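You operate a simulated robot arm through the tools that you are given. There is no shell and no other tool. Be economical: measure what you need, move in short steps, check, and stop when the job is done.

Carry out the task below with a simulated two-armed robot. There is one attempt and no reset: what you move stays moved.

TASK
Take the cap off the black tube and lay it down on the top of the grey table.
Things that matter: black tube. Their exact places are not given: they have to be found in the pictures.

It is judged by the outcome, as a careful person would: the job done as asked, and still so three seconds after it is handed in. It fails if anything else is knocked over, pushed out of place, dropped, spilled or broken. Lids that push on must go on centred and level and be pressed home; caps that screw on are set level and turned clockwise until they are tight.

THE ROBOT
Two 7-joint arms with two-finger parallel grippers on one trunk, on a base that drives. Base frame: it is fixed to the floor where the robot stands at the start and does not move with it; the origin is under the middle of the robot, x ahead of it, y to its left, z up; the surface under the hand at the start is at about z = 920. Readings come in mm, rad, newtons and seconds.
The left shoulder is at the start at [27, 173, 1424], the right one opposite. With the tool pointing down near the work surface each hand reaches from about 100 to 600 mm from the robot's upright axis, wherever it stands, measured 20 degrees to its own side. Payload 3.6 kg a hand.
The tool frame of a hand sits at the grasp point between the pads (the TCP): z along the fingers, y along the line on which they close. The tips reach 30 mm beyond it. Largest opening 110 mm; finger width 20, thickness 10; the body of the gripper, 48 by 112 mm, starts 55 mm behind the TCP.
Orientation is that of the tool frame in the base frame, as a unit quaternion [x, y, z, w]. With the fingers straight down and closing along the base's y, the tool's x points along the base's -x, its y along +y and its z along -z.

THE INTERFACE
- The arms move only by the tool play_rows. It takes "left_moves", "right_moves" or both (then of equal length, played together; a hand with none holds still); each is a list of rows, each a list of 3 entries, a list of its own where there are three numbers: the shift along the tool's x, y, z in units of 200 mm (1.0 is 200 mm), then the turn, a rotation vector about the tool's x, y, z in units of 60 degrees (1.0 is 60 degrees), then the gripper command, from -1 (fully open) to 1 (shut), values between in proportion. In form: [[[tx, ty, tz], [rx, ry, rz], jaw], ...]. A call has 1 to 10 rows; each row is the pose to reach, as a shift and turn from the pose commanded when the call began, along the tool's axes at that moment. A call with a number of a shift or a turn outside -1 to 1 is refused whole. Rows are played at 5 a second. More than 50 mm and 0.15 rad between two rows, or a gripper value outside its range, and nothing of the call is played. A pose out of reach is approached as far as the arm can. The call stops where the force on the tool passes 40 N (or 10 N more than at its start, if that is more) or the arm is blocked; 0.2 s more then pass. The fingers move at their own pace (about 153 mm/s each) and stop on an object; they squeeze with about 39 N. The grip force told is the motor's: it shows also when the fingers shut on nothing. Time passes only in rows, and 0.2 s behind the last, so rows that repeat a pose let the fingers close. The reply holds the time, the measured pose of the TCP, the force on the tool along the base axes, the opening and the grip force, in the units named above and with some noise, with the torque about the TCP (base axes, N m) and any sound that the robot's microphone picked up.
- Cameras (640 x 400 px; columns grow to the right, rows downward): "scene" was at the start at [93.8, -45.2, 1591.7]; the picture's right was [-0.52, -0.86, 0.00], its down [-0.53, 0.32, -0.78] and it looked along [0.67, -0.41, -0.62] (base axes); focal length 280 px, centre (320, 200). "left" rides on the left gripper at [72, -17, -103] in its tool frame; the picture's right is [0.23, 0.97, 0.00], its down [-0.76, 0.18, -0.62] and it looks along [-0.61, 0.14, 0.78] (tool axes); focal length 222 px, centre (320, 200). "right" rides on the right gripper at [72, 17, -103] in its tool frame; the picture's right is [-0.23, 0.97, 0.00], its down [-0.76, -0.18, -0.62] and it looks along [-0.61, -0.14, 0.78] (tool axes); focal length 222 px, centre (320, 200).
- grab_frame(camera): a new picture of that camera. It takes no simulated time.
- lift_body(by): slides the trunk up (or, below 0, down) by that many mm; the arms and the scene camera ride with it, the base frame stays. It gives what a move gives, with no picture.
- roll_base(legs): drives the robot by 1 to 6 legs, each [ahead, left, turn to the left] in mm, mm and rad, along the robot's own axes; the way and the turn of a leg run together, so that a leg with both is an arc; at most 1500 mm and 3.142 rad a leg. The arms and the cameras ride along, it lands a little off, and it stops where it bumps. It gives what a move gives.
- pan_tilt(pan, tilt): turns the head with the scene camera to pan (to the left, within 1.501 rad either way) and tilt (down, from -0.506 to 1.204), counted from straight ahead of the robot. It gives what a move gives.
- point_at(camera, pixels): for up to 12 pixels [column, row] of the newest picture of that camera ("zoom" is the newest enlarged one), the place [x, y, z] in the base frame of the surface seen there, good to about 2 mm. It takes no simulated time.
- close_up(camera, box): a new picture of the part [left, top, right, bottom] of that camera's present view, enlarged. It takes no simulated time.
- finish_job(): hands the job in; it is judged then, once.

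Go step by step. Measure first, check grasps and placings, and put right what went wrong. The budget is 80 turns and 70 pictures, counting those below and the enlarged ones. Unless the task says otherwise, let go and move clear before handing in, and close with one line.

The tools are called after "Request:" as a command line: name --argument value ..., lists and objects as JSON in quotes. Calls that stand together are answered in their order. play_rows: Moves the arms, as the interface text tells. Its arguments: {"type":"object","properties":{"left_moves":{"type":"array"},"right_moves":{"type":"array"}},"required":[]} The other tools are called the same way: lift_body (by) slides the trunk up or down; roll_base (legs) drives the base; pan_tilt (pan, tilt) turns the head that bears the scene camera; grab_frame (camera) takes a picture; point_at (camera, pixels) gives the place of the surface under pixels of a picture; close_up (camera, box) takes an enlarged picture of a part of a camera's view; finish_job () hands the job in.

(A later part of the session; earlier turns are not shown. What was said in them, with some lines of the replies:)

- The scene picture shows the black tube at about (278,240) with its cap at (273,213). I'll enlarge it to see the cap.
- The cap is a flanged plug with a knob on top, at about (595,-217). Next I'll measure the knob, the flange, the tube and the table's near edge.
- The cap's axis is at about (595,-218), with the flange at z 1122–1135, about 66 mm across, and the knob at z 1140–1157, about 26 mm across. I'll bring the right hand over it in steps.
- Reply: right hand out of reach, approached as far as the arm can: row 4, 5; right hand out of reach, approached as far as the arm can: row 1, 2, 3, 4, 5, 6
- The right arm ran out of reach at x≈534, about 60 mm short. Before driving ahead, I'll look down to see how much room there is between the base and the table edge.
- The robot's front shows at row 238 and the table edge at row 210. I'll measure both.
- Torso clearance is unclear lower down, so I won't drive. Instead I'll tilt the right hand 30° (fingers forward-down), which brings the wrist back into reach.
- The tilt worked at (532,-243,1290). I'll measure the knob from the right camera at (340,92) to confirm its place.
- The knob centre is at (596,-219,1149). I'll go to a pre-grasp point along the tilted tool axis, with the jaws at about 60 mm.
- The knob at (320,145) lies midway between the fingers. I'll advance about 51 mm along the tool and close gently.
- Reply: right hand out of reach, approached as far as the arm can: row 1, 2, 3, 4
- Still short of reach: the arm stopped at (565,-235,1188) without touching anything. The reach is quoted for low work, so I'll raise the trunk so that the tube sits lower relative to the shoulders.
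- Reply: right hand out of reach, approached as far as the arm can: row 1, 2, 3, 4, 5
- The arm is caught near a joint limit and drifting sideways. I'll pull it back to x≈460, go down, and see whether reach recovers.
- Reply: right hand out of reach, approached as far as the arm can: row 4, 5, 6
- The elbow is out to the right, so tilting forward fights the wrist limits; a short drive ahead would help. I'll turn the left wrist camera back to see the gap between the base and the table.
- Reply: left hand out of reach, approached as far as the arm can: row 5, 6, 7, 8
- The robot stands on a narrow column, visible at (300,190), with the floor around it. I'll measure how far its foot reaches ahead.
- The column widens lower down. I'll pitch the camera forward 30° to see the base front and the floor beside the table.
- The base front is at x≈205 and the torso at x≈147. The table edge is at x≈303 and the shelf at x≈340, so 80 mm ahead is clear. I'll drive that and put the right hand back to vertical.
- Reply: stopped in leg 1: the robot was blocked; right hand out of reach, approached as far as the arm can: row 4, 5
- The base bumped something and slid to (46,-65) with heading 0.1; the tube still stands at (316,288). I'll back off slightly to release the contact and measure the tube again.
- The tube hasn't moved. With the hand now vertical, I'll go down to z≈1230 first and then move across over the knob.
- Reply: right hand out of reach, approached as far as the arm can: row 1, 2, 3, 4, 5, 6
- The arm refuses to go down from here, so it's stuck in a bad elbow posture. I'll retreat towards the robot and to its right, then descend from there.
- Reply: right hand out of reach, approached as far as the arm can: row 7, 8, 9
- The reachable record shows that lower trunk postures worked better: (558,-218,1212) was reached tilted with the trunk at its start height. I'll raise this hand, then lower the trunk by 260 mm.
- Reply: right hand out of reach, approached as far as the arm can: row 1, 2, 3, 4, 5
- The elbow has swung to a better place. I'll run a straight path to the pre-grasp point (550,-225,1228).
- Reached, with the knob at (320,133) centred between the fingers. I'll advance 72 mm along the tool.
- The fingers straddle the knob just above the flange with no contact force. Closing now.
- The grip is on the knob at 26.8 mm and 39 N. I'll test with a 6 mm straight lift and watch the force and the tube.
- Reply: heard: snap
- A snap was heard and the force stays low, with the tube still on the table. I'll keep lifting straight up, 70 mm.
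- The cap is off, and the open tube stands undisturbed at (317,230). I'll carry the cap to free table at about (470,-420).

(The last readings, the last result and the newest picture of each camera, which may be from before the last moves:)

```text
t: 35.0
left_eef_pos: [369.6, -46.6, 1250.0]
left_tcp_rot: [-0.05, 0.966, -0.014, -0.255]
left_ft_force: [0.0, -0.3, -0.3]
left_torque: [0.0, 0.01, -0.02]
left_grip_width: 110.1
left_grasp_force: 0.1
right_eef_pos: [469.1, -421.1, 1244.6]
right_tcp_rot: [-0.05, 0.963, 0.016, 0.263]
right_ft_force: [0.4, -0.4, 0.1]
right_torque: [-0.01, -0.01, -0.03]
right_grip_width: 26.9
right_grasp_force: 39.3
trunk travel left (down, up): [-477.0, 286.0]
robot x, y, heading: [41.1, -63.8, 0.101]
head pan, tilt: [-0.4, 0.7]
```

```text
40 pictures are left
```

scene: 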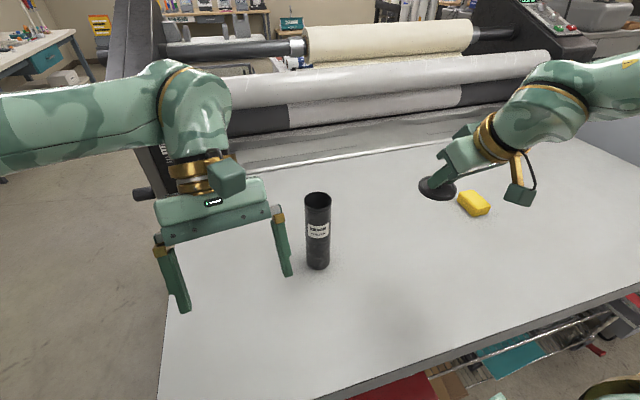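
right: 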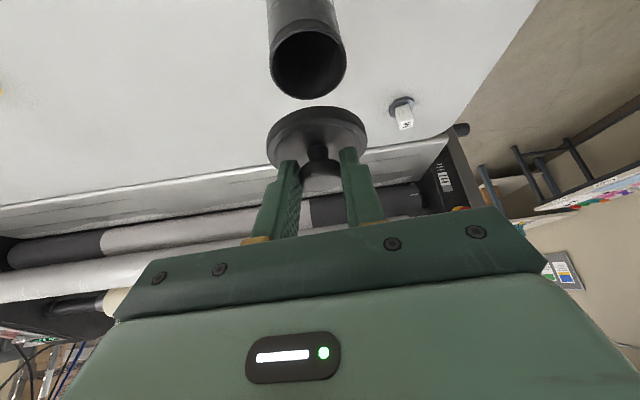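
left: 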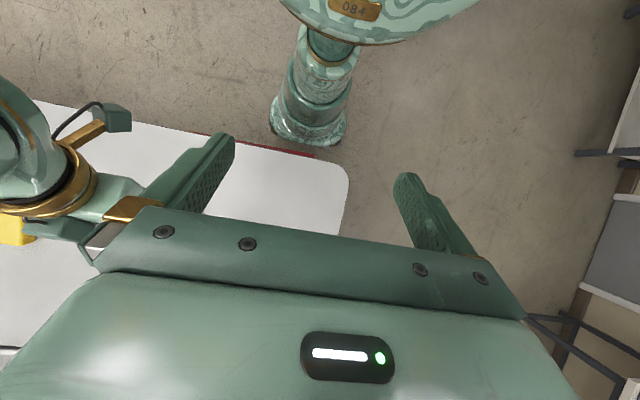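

The cap hangs level in the hand. I'll enlarge it to see how deep its plug is, and lower 180 mm meanwhile.

Request:
close_up --camera "scene" --box '[400, 130, 500, 230]'

Request:
play_rows --right_moves '[[[0.09, 0, 0.155], [0, 0, 0], 1], [[0.18, 0, 0.31], [0, 0, 0], 1], [[0.27, 0, 0.465], [0, 0, 0], 1], [[0.36, 0, 0.62], [0, 0, 0], 1], [[0.458, 0, 0.777], [0, 0, 0], 1], [[0.458, 0, 0.777], [0, 0, 0], 1]]'

Request:
grab_frame --camera "scene"

```text
4.00 times, centred on (450, 180) of scene
```

zoom: 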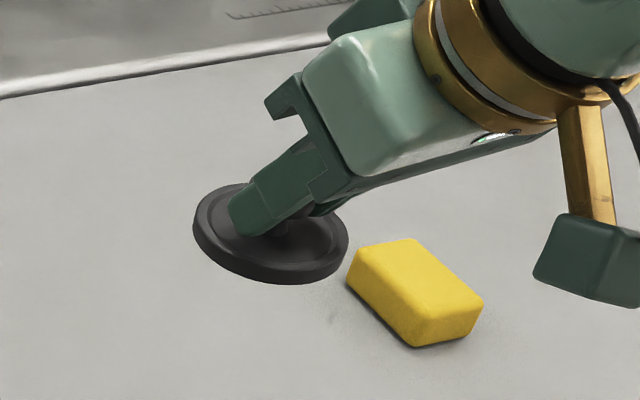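

```text
t: 36.4
left_eef_pos: [369.4, -47.6, 1252.4]
left_tcp_rot: [-0.05, 0.966, -0.013, -0.254]
left_ft_force: [0.1, 0.1, 0.4]
left_torque: [-0.02, -0.01, -0.01]
left_grip_width: 109.9
left_grasp_force: 0.1
right_eef_pos: [469.3, -420.0, 1062.9]
right_tcp_rot: [-0.048, 0.963, 0.016, 0.265]
right_ft_force: [-1.0, -0.5, 0.2]
right_torque: [-0.01, -0.03, 0.02]
right_grip_width: 26.8
right_grasp_force: 38.8
trunk travel left (down, up): [-477.0, 286.0]
robot x, y, heading: [38.7, -64.4, 0.102]
head pan, tilt: [-0.4, 0.7]
```

```text
38 pictures are left
```

scene: 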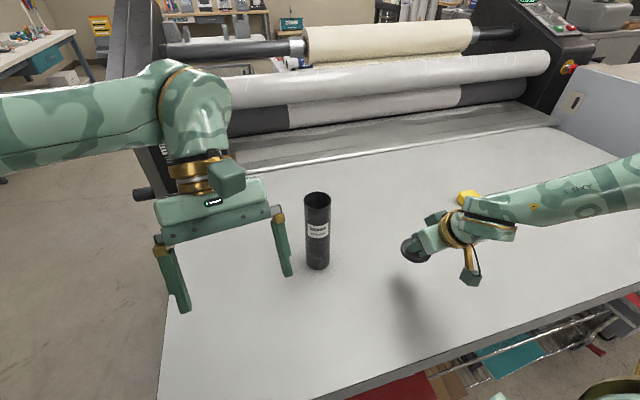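

The cap is coming down level. Before the last 90 mm, I'll check the forearm's height above the sponge and the cap's underside height.

Request:
close_up --camera "scene" --box '[380, 190, 480, 290]'

Request:
point_at --camera "scene" --pixels '[[530, 240], [600, 215], [635, 208], [470, 280], [413, 258], [407, 255]]'

```text
4.00 times, centred on (430, 240) of scene
```

zoom: 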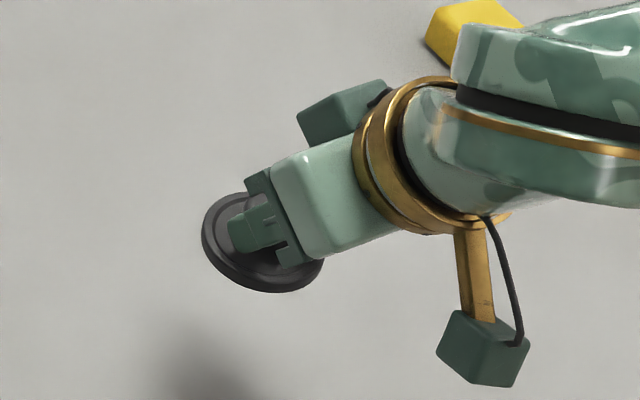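

```text
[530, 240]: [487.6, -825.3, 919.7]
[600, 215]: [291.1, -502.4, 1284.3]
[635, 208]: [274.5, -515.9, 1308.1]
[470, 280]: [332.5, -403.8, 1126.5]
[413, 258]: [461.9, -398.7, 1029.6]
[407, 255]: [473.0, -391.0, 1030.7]
```

The forearm is well above the table (z≈1290) and the flange is at z≈1030. I'll lower 75 mm, then creep.

Request:
play_rows --right_moves '[[[0.064, 0, 0.108], [0, 0, 0], 1], [[0.127, 0, 0.216], [0, 0, 0], 1], [[0.19, 0, 0.323], [0, 0, 0], 1], [[0.19, 0, 0.323], [0, 0, 0], 1]]'

Request:
grab_frame --camera "scene"

Request:
close_up --camera "scene" --box '[370, 230, 470, 330]'

Request:
grab_frame --camera "right"

```text
t: 37.4
left_eef_pos: [369.1, -47.5, 1251.3]
left_tcp_rot: [-0.05, 0.966, -0.013, -0.255]
left_ft_force: [0.2, -0.6, -1.0]
left_torque: [0.01, 0.0, -0.02]
left_grip_width: 110.0
left_grasp_force: 0.1
right_eef_pos: [470.6, -426.2, 1002.4]
right_tcp_rot: [-0.049, 0.964, 0.016, 0.262]
right_ft_force: [-0.3, 0.0, -0.8]
right_torque: [0.01, 0.03, -0.01]
right_grip_width: 27.3
right_grasp_force: 38.2
right hand out of reach, approached as far as the arm can: row 3, 4
trunk travel left (down, up): [-477.0, 286.0]
robot x, y, heading: [39.2, -60.2, 0.104]
head pan, tilt: [-0.4, 0.7]
```

```text
36 pictures are left
```

scene: 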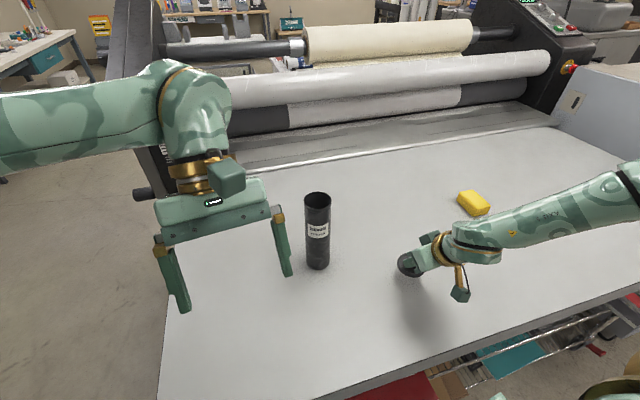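

```text
4.00 times, centred on (420, 280) of scene
```

zoom: 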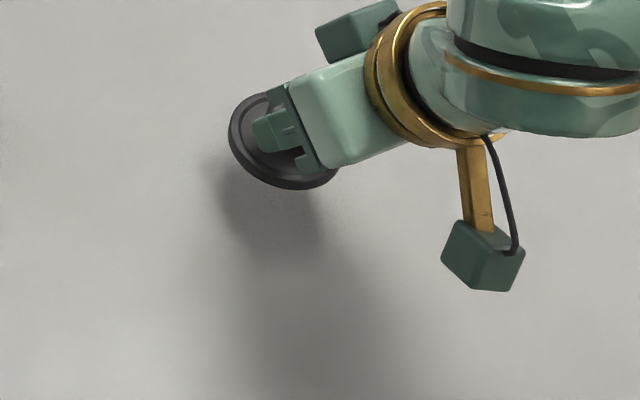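

```text
34 pictures are left
```

right: 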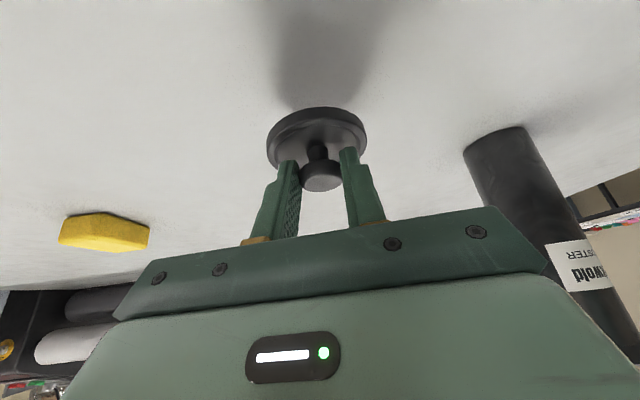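

The arm's limit is z≈1002, with the cap still about 35 mm above the table. I'll use the trunk for the rest, in small steps.

Request:
lift_body --by -18

Request:
close_up --camera "scene" --box '[370, 210, 470, 310]'

Request:
close_up --camera "right" --box '[240, 60, 400, 200]'

```text
t: 38.1
left_eef_pos: [367.2, -46.5, 1234.3]
left_tcp_rot: [-0.05, 0.966, -0.013, -0.254]
left_ft_force: [0.6, -0.2, 0.1]
left_torque: [0.03, 0.0, -0.01]
left_grip_width: 109.9
left_grasp_force: 0.1
right_eef_pos: [471.4, -426.6, 985.1]
right_tcp_rot: [-0.049, 0.963, 0.016, 0.263]
right_ft_force: [-0.1, -0.4, 0.0]
right_torque: [0.03, -0.01, 0.01]
right_grip_width: 27.6
right_grasp_force: 38.6
trunk travel left (down, up): [-459.0, 304.0]
robot x, y, heading: [39.7, -60.0, 0.099]
head pan, tilt: [-0.4, 0.7]
```

```text
4.00 times, centred on (420, 260) of scene
```

zoom: 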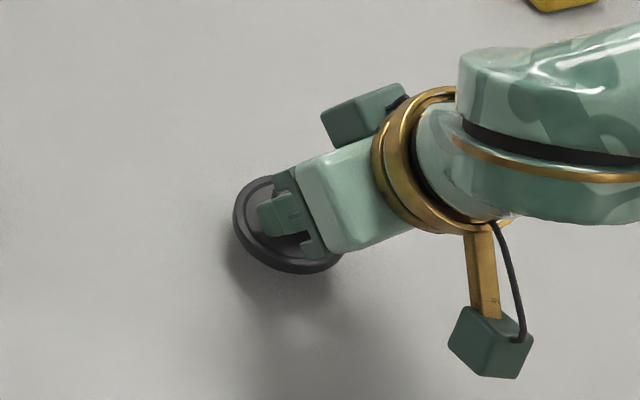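

```text
2.86 times, centred on (320, 130) of right
```

zoom: 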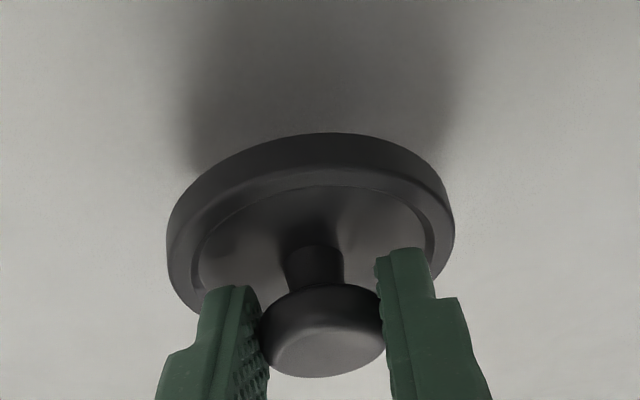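

About 18 mm at most remains. I'll step down with the trunk, watching the vertical force.

Request:
lift_body --by -6

Request:
lift_body --by -3

```text
t: 38.6
left_eef_pos: [368.3, -47.1, 1228.0]
left_tcp_rot: [-0.05, 0.966, -0.013, -0.254]
left_ft_force: [-0.6, -0.1, 0.2]
left_torque: [0.02, 0.0, -0.01]
left_grip_width: 109.8
left_grasp_force: 0.1
right_eef_pos: [470.5, -425.0, 978.7]
right_tcp_rot: [-0.049, 0.963, 0.015, 0.264]
right_ft_force: [-0.2, 0.0, -0.1]
right_torque: [-0.01, 0.02, 0.0]
right_grip_width: 27.5
right_grasp_force: 39.1
trunk travel left (down, up): [-453.0, 310.0]
robot x, y, heading: [40.9, -61.1, 0.1]
head pan, tilt: [-0.4, 0.7]
```

```text
t: 39.1
left_eef_pos: [368.9, -47.4, 1225.6]
left_tcp_rot: [-0.05, 0.966, -0.013, -0.255]
left_ft_force: [-0.4, 0.0, 0.3]
left_torque: [-0.03, -0.03, -0.01]
left_grip_width: 109.8
left_grasp_force: 0.0
right_eef_pos: [470.3, -426.6, 975.6]
right_tcp_rot: [-0.048, 0.963, 0.015, 0.264]
right_ft_force: [0.1, 0.0, -1.3]
right_torque: [0.01, 0.01, -0.02]
right_grip_width: 27.5
right_grasp_force: 39.2
trunk travel left (down, up): [-450.0, 313.0]
robot x, y, heading: [34.6, -62.7, 0.102]
head pan, tilt: [-0.4, 0.7]
```

No contact yet, so I'll keep stepping.

Request:
lift_body --by -3

Request:
close_up --camera "right" --box '[240, 60, 400, 200]'

Request:
point_at --camera "zoom" --pixels '[[320, 145], [320, 170], [320, 128], [320, 340], [180, 220], [440, 200]]'

```text
t: 39.7
left_eef_pos: [368.7, -47.6, 1221.9]
left_tcp_rot: [-0.049, 0.966, -0.013, -0.255]
left_ft_force: [0.3, 1.0, -0.7]
left_torque: [0.01, 0.0, -0.02]
left_grip_width: 109.8
left_grasp_force: 0.0
right_eef_pos: [470.8, -426.8, 972.6]
right_tcp_rot: [-0.049, 0.964, 0.015, 0.263]
right_ft_force: [0.5, -0.2, -0.6]
right_torque: [0.0, -0.02, 0.02]
right_grip_width: 27.5
right_grasp_force: 39.4
trunk travel left (down, up): [-447.0, 316.0]
robot x, y, heading: [37.1, -65.3, 0.098]
head pan, tilt: [-0.4, 0.7]
```

```text
2.86 times, centred on (320, 130) of right
```

zoom: 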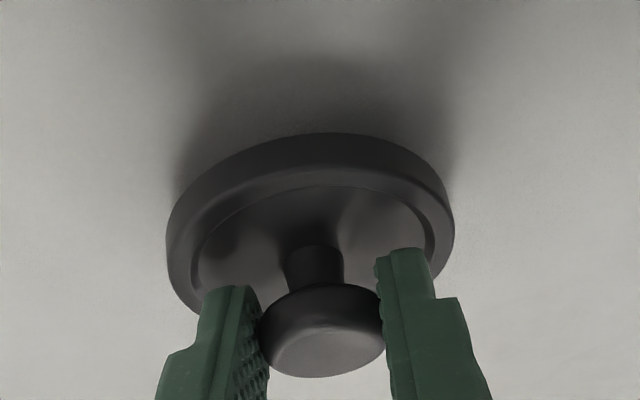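

```text
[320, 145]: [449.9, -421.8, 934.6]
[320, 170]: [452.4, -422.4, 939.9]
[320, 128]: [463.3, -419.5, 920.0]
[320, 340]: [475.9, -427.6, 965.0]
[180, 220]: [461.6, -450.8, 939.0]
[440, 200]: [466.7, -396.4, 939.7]
```

The flange top is at z≈940 and its bottom at about 928, so roughly 8 mm is left.

Request:
lift_body --by -3

Request:
lift_body --by -2

```text
t: 40.2
left_eef_pos: [369.1, -47.0, 1218.2]
left_tcp_rot: [-0.05, 0.966, -0.013, -0.254]
left_ft_force: [-0.3, 0.1, -0.1]
left_torque: [-0.01, 0.0, 0.04]
left_grip_width: 110.0
left_grasp_force: 0.0
right_eef_pos: [471.3, -425.8, 969.6]
right_tcp_rot: [-0.049, 0.963, 0.015, 0.263]
right_ft_force: [0.0, 0.0, -0.8]
right_torque: [-0.02, 0.03, 0.01]
right_grip_width: 27.4
right_grasp_force: 38.7
trunk travel left (down, up): [-444.0, 319.0]
robot x, y, heading: [40.8, -63.5, 0.097]
head pan, tilt: [-0.4, 0.7]
```

```text
t: 40.7
left_eef_pos: [368.9, -46.1, 1216.9]
left_tcp_rot: [-0.05, 0.966, -0.013, -0.254]
left_ft_force: [-0.2, 0.4, -0.4]
left_torque: [0.02, -0.02, -0.01]
left_grip_width: 110.0
left_grasp_force: 0.1
right_eef_pos: [470.3, -427.2, 967.4]
right_tcp_rot: [-0.049, 0.963, 0.016, 0.263]
right_ft_force: [0.8, 0.6, 0.3]
right_torque: [-0.02, 0.0, -0.03]
right_grip_width: 27.6
right_grasp_force: 39.2
trunk travel left (down, up): [-442.0, 321.0]
robot x, y, heading: [38.6, -65.4, 0.102]
head pan, tilt: [-0.4, 0.7]
```

Request:
lift_body --by -2

Request:
close_up --camera "right" --box '[240, 60, 400, 200]'

Request:
point_at --camera "zoom" --pixels '[[320, 145], [320, 170], [180, 220], [440, 200]]'

```text
t: 41.2
left_eef_pos: [368.9, -47.6, 1214.3]
left_tcp_rot: [-0.051, 0.966, -0.014, -0.254]
left_ft_force: [-1.0, -1.3, -0.4]
left_torque: [0.01, -0.02, -0.01]
left_grip_width: 110.3
left_grasp_force: 0.0
right_eef_pos: [470.6, -426.1, 965.0]
right_tcp_rot: [-0.049, 0.964, 0.015, 0.262]
right_ft_force: [0.1, -0.5, 0.0]
right_torque: [-0.02, 0.02, -0.05]
right_grip_width: 27.4
right_grasp_force: 38.9
trunk travel left (down, up): [-440.0, 323.0]
robot x, y, heading: [37.6, -61.6, 0.103]
head pan, tilt: [-0.4, 0.7]
```

```text
2.86 times, centred on (320, 130) of right
```

zoom: 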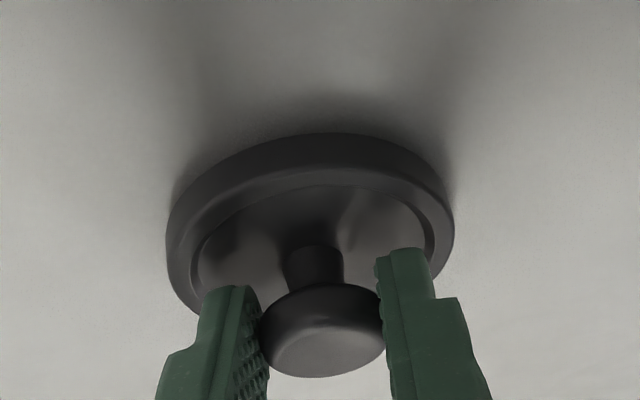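

```text
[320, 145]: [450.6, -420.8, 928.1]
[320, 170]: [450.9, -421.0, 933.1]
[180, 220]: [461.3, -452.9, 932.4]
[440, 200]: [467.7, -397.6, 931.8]
```

The flange top is at z≈932 and contact should be within a millimetre or two, so I'll use finer steps.

Request:
lift_body --by -1.5

Request:
lift_body --by -1

Request:
close_up --camera "right" --box '[240, 60, 400, 200]'

```text
t: 41.7
left_eef_pos: [368.6, -46.7, 1212.4]
left_tcp_rot: [-0.049, 0.966, -0.013, -0.254]
left_ft_force: [0.7, 0.0, 0.3]
left_torque: [-0.04, 0.01, 0.01]
left_grip_width: 110.2
left_grasp_force: 0.0
right_eef_pos: [470.8, -426.2, 965.8]
right_tcp_rot: [-0.049, 0.964, 0.016, 0.262]
right_ft_force: [0.0, 0.1, -0.6]
right_torque: [-0.01, 0.0, 0.0]
right_grip_width: 27.4
right_grasp_force: 38.7
trunk travel left (down, up): [-439.0, 324.0]
robot x, y, heading: [39.2, -63.5, 0.101]
head pan, tilt: [-0.4, 0.7]
```

```text
t: 42.2
left_eef_pos: [368.8, -47.3, 1212.5]
left_tcp_rot: [-0.049, 0.966, -0.012, -0.254]
left_ft_force: [0.4, 0.3, 0.2]
left_torque: [0.06, 0.02, -0.01]
left_grip_width: 110.0
left_grasp_force: 0.0
right_eef_pos: [470.1, -426.7, 963.8]
right_tcp_rot: [-0.049, 0.964, 0.016, 0.263]
right_ft_force: [-0.5, 0.4, -0.3]
right_torque: [0.0, 0.0, 0.0]
right_grip_width: 27.8
right_grasp_force: 39.2
trunk travel left (down, up): [-438.0, 325.0]
robot x, y, heading: [36.8, -68.5, 0.103]
head pan, tilt: [-0.4, 0.7]
```

```text
2.86 times, centred on (320, 130) of right
```

zoom: 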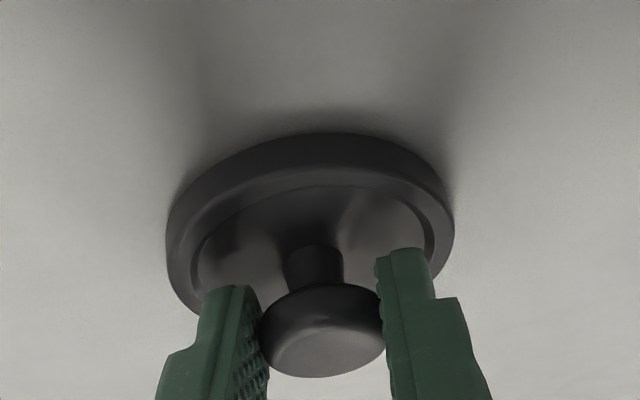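

Still no force; continuing.

Request:
lift_body --by -2

Request:
lift_body --by -1

```text
t: 42.8
left_eef_pos: [369.4, -48.1, 1209.8]
left_tcp_rot: [-0.049, 0.966, -0.012, -0.254]
left_ft_force: [-0.3, 0.6, 0.5]
left_torque: [0.0, 0.0, -0.02]
left_grip_width: 110.0
left_grasp_force: 0.0
right_eef_pos: [470.3, -426.6, 961.9]
right_tcp_rot: [-0.049, 0.963, 0.016, 0.264]
right_ft_force: [-0.1, -1.0, 4.3]
right_torque: [0.13, -0.04, -0.02]
right_grip_width: 27.3
right_grasp_force: 38.7
trunk travel left (down, up): [-436.0, 327.0]
robot x, y, heading: [41.8, -63.9, 0.101]
head pan, tilt: [-0.4, 0.7]
```

```text
t: 43.3
left_eef_pos: [367.2, -47.3, 1209.0]
left_tcp_rot: [-0.05, 0.966, -0.014, -0.254]
left_ft_force: [-0.2, -0.1, -0.2]
left_torque: [-0.01, -0.02, -0.01]
left_grip_width: 109.9
left_grasp_force: 0.0
right_eef_pos: [471.4, -427.1, 961.4]
right_tcp_rot: [-0.049, 0.963, 0.016, 0.264]
right_ft_force: [1.4, -3.8, 13.0]
right_torque: [0.33, -0.13, -0.04]
right_grip_width: 27.4
right_grasp_force: 38.9
trunk travel left (down, up): [-435.0, 328.0]
robot x, y, heading: [39.1, -66.5, 0.108]
head pan, tilt: [-0.4, 0.7]
```

Contact is made at 13 N upward, so the cap rests on the table. I'll open the fingers moderately.

Request:
play_rows --right_moves '[[[0, 0, 0], [0, 0, 0], 0.4], [[0, 0, 0], [0, 0, 0], 0.2], [[0, 0, 0], [0, 0, 0], 0.0], [[0, 0, 0], [0, 0, 0], 0.0]]'

Request:
grab_frame --camera "right"

```text
t: 44.3
left_eef_pos: [369.1, -46.7, 1209.7]
left_tcp_rot: [-0.05, 0.966, -0.014, -0.254]
left_ft_force: [0.7, -0.1, 0.0]
left_torque: [0.02, 0.02, 0.0]
left_grip_width: 110.1
left_grasp_force: 0.1
right_eef_pos: [470.9, -426.6, 959.6]
right_tcp_rot: [-0.05, 0.964, 0.016, 0.262]
right_ft_force: [0.0, 0.1, 0.8]
right_torque: [-0.02, -0.03, 0.01]
right_grip_width: 54.8
right_grasp_force: 0.0
trunk travel left (down, up): [-435.0, 328.0]
robot x, y, heading: [38.7, -65.1, 0.1]
head pan, tilt: [-0.4, 0.7]
```

```text
28 pictures are left
```

right: 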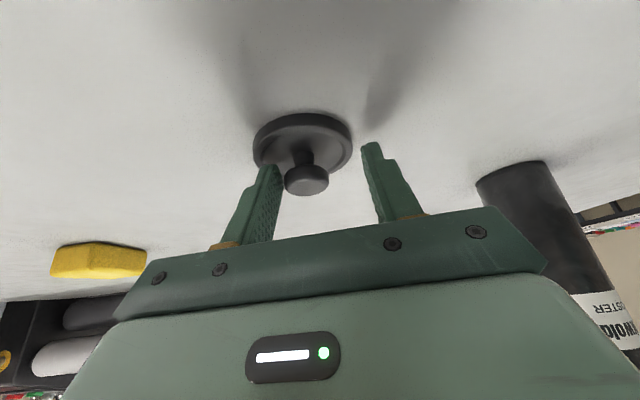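

The cap sits flat on the table, released. I'll withdraw along the tool axis and then up.

Request:
play_rows --right_moves '[[[0, 0, -0.1], [0, 0, 0], 0.0], [[0, 0, -0.25], [0, 0, 0], 0.0], [[0, 0, -0.45], [0, 0, 0], 0.0], [[0, 0, -0.65], [0, 0, 0], 0.0], [[0, 0, -0.85], [0, 0, 0], 0.0], [[0, 0, -0.85], [0, 0, 0], 0.0]]'

Request:
grab_frame --camera "scene"

Request:
grab_frame --camera "right"

```text
t: 45.7
left_eef_pos: [370.1, -49.0, 1207.2]
left_tcp_rot: [-0.05, 0.966, -0.014, -0.255]
left_ft_force: [0.8, -0.1, -0.7]
left_torque: [0.0, 0.03, -0.03]
left_grip_width: 109.9
left_grasp_force: 0.1
right_eef_pos: [385.7, -436.9, 1106.0]
right_tcp_rot: [-0.049, 0.964, 0.018, 0.262]
right_ft_force: [-0.4, -0.4, -0.5]
right_torque: [0.0, 0.02, -0.02]
right_grip_width: 55.3
right_grasp_force: 0.0
trunk travel left (down, up): [-435.0, 328.0]
robot x, y, heading: [37.4, -64.8, 0.099]
head pan, tilt: [-0.4, 0.7]
```

```text
27 pictures are left
```

scene: 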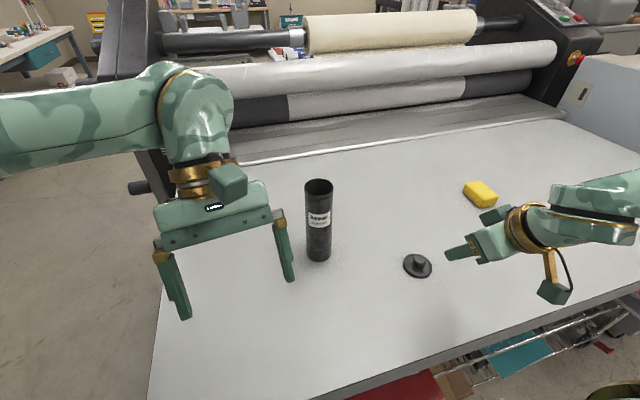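

```text
26 pictures are left
```

right: 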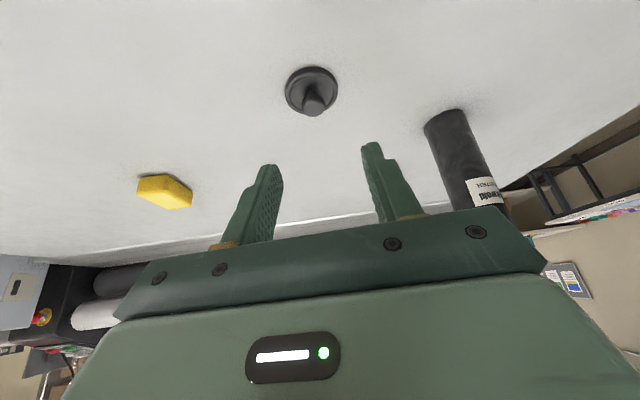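

The cap lies flat on the table at (417,265), the open tube stands undisturbed at (319,220), the sponge is in place, and both hands are clear. I'm handing in.

Request:
finish_job

```text
The job is handed in.
```

The cap is off the black tube and lying flat, knob up, on the grey table, and the tube still stands where it was. While driving closer, the base bumped something it couldn't see and stopped, and nothing I could see on the table moved.
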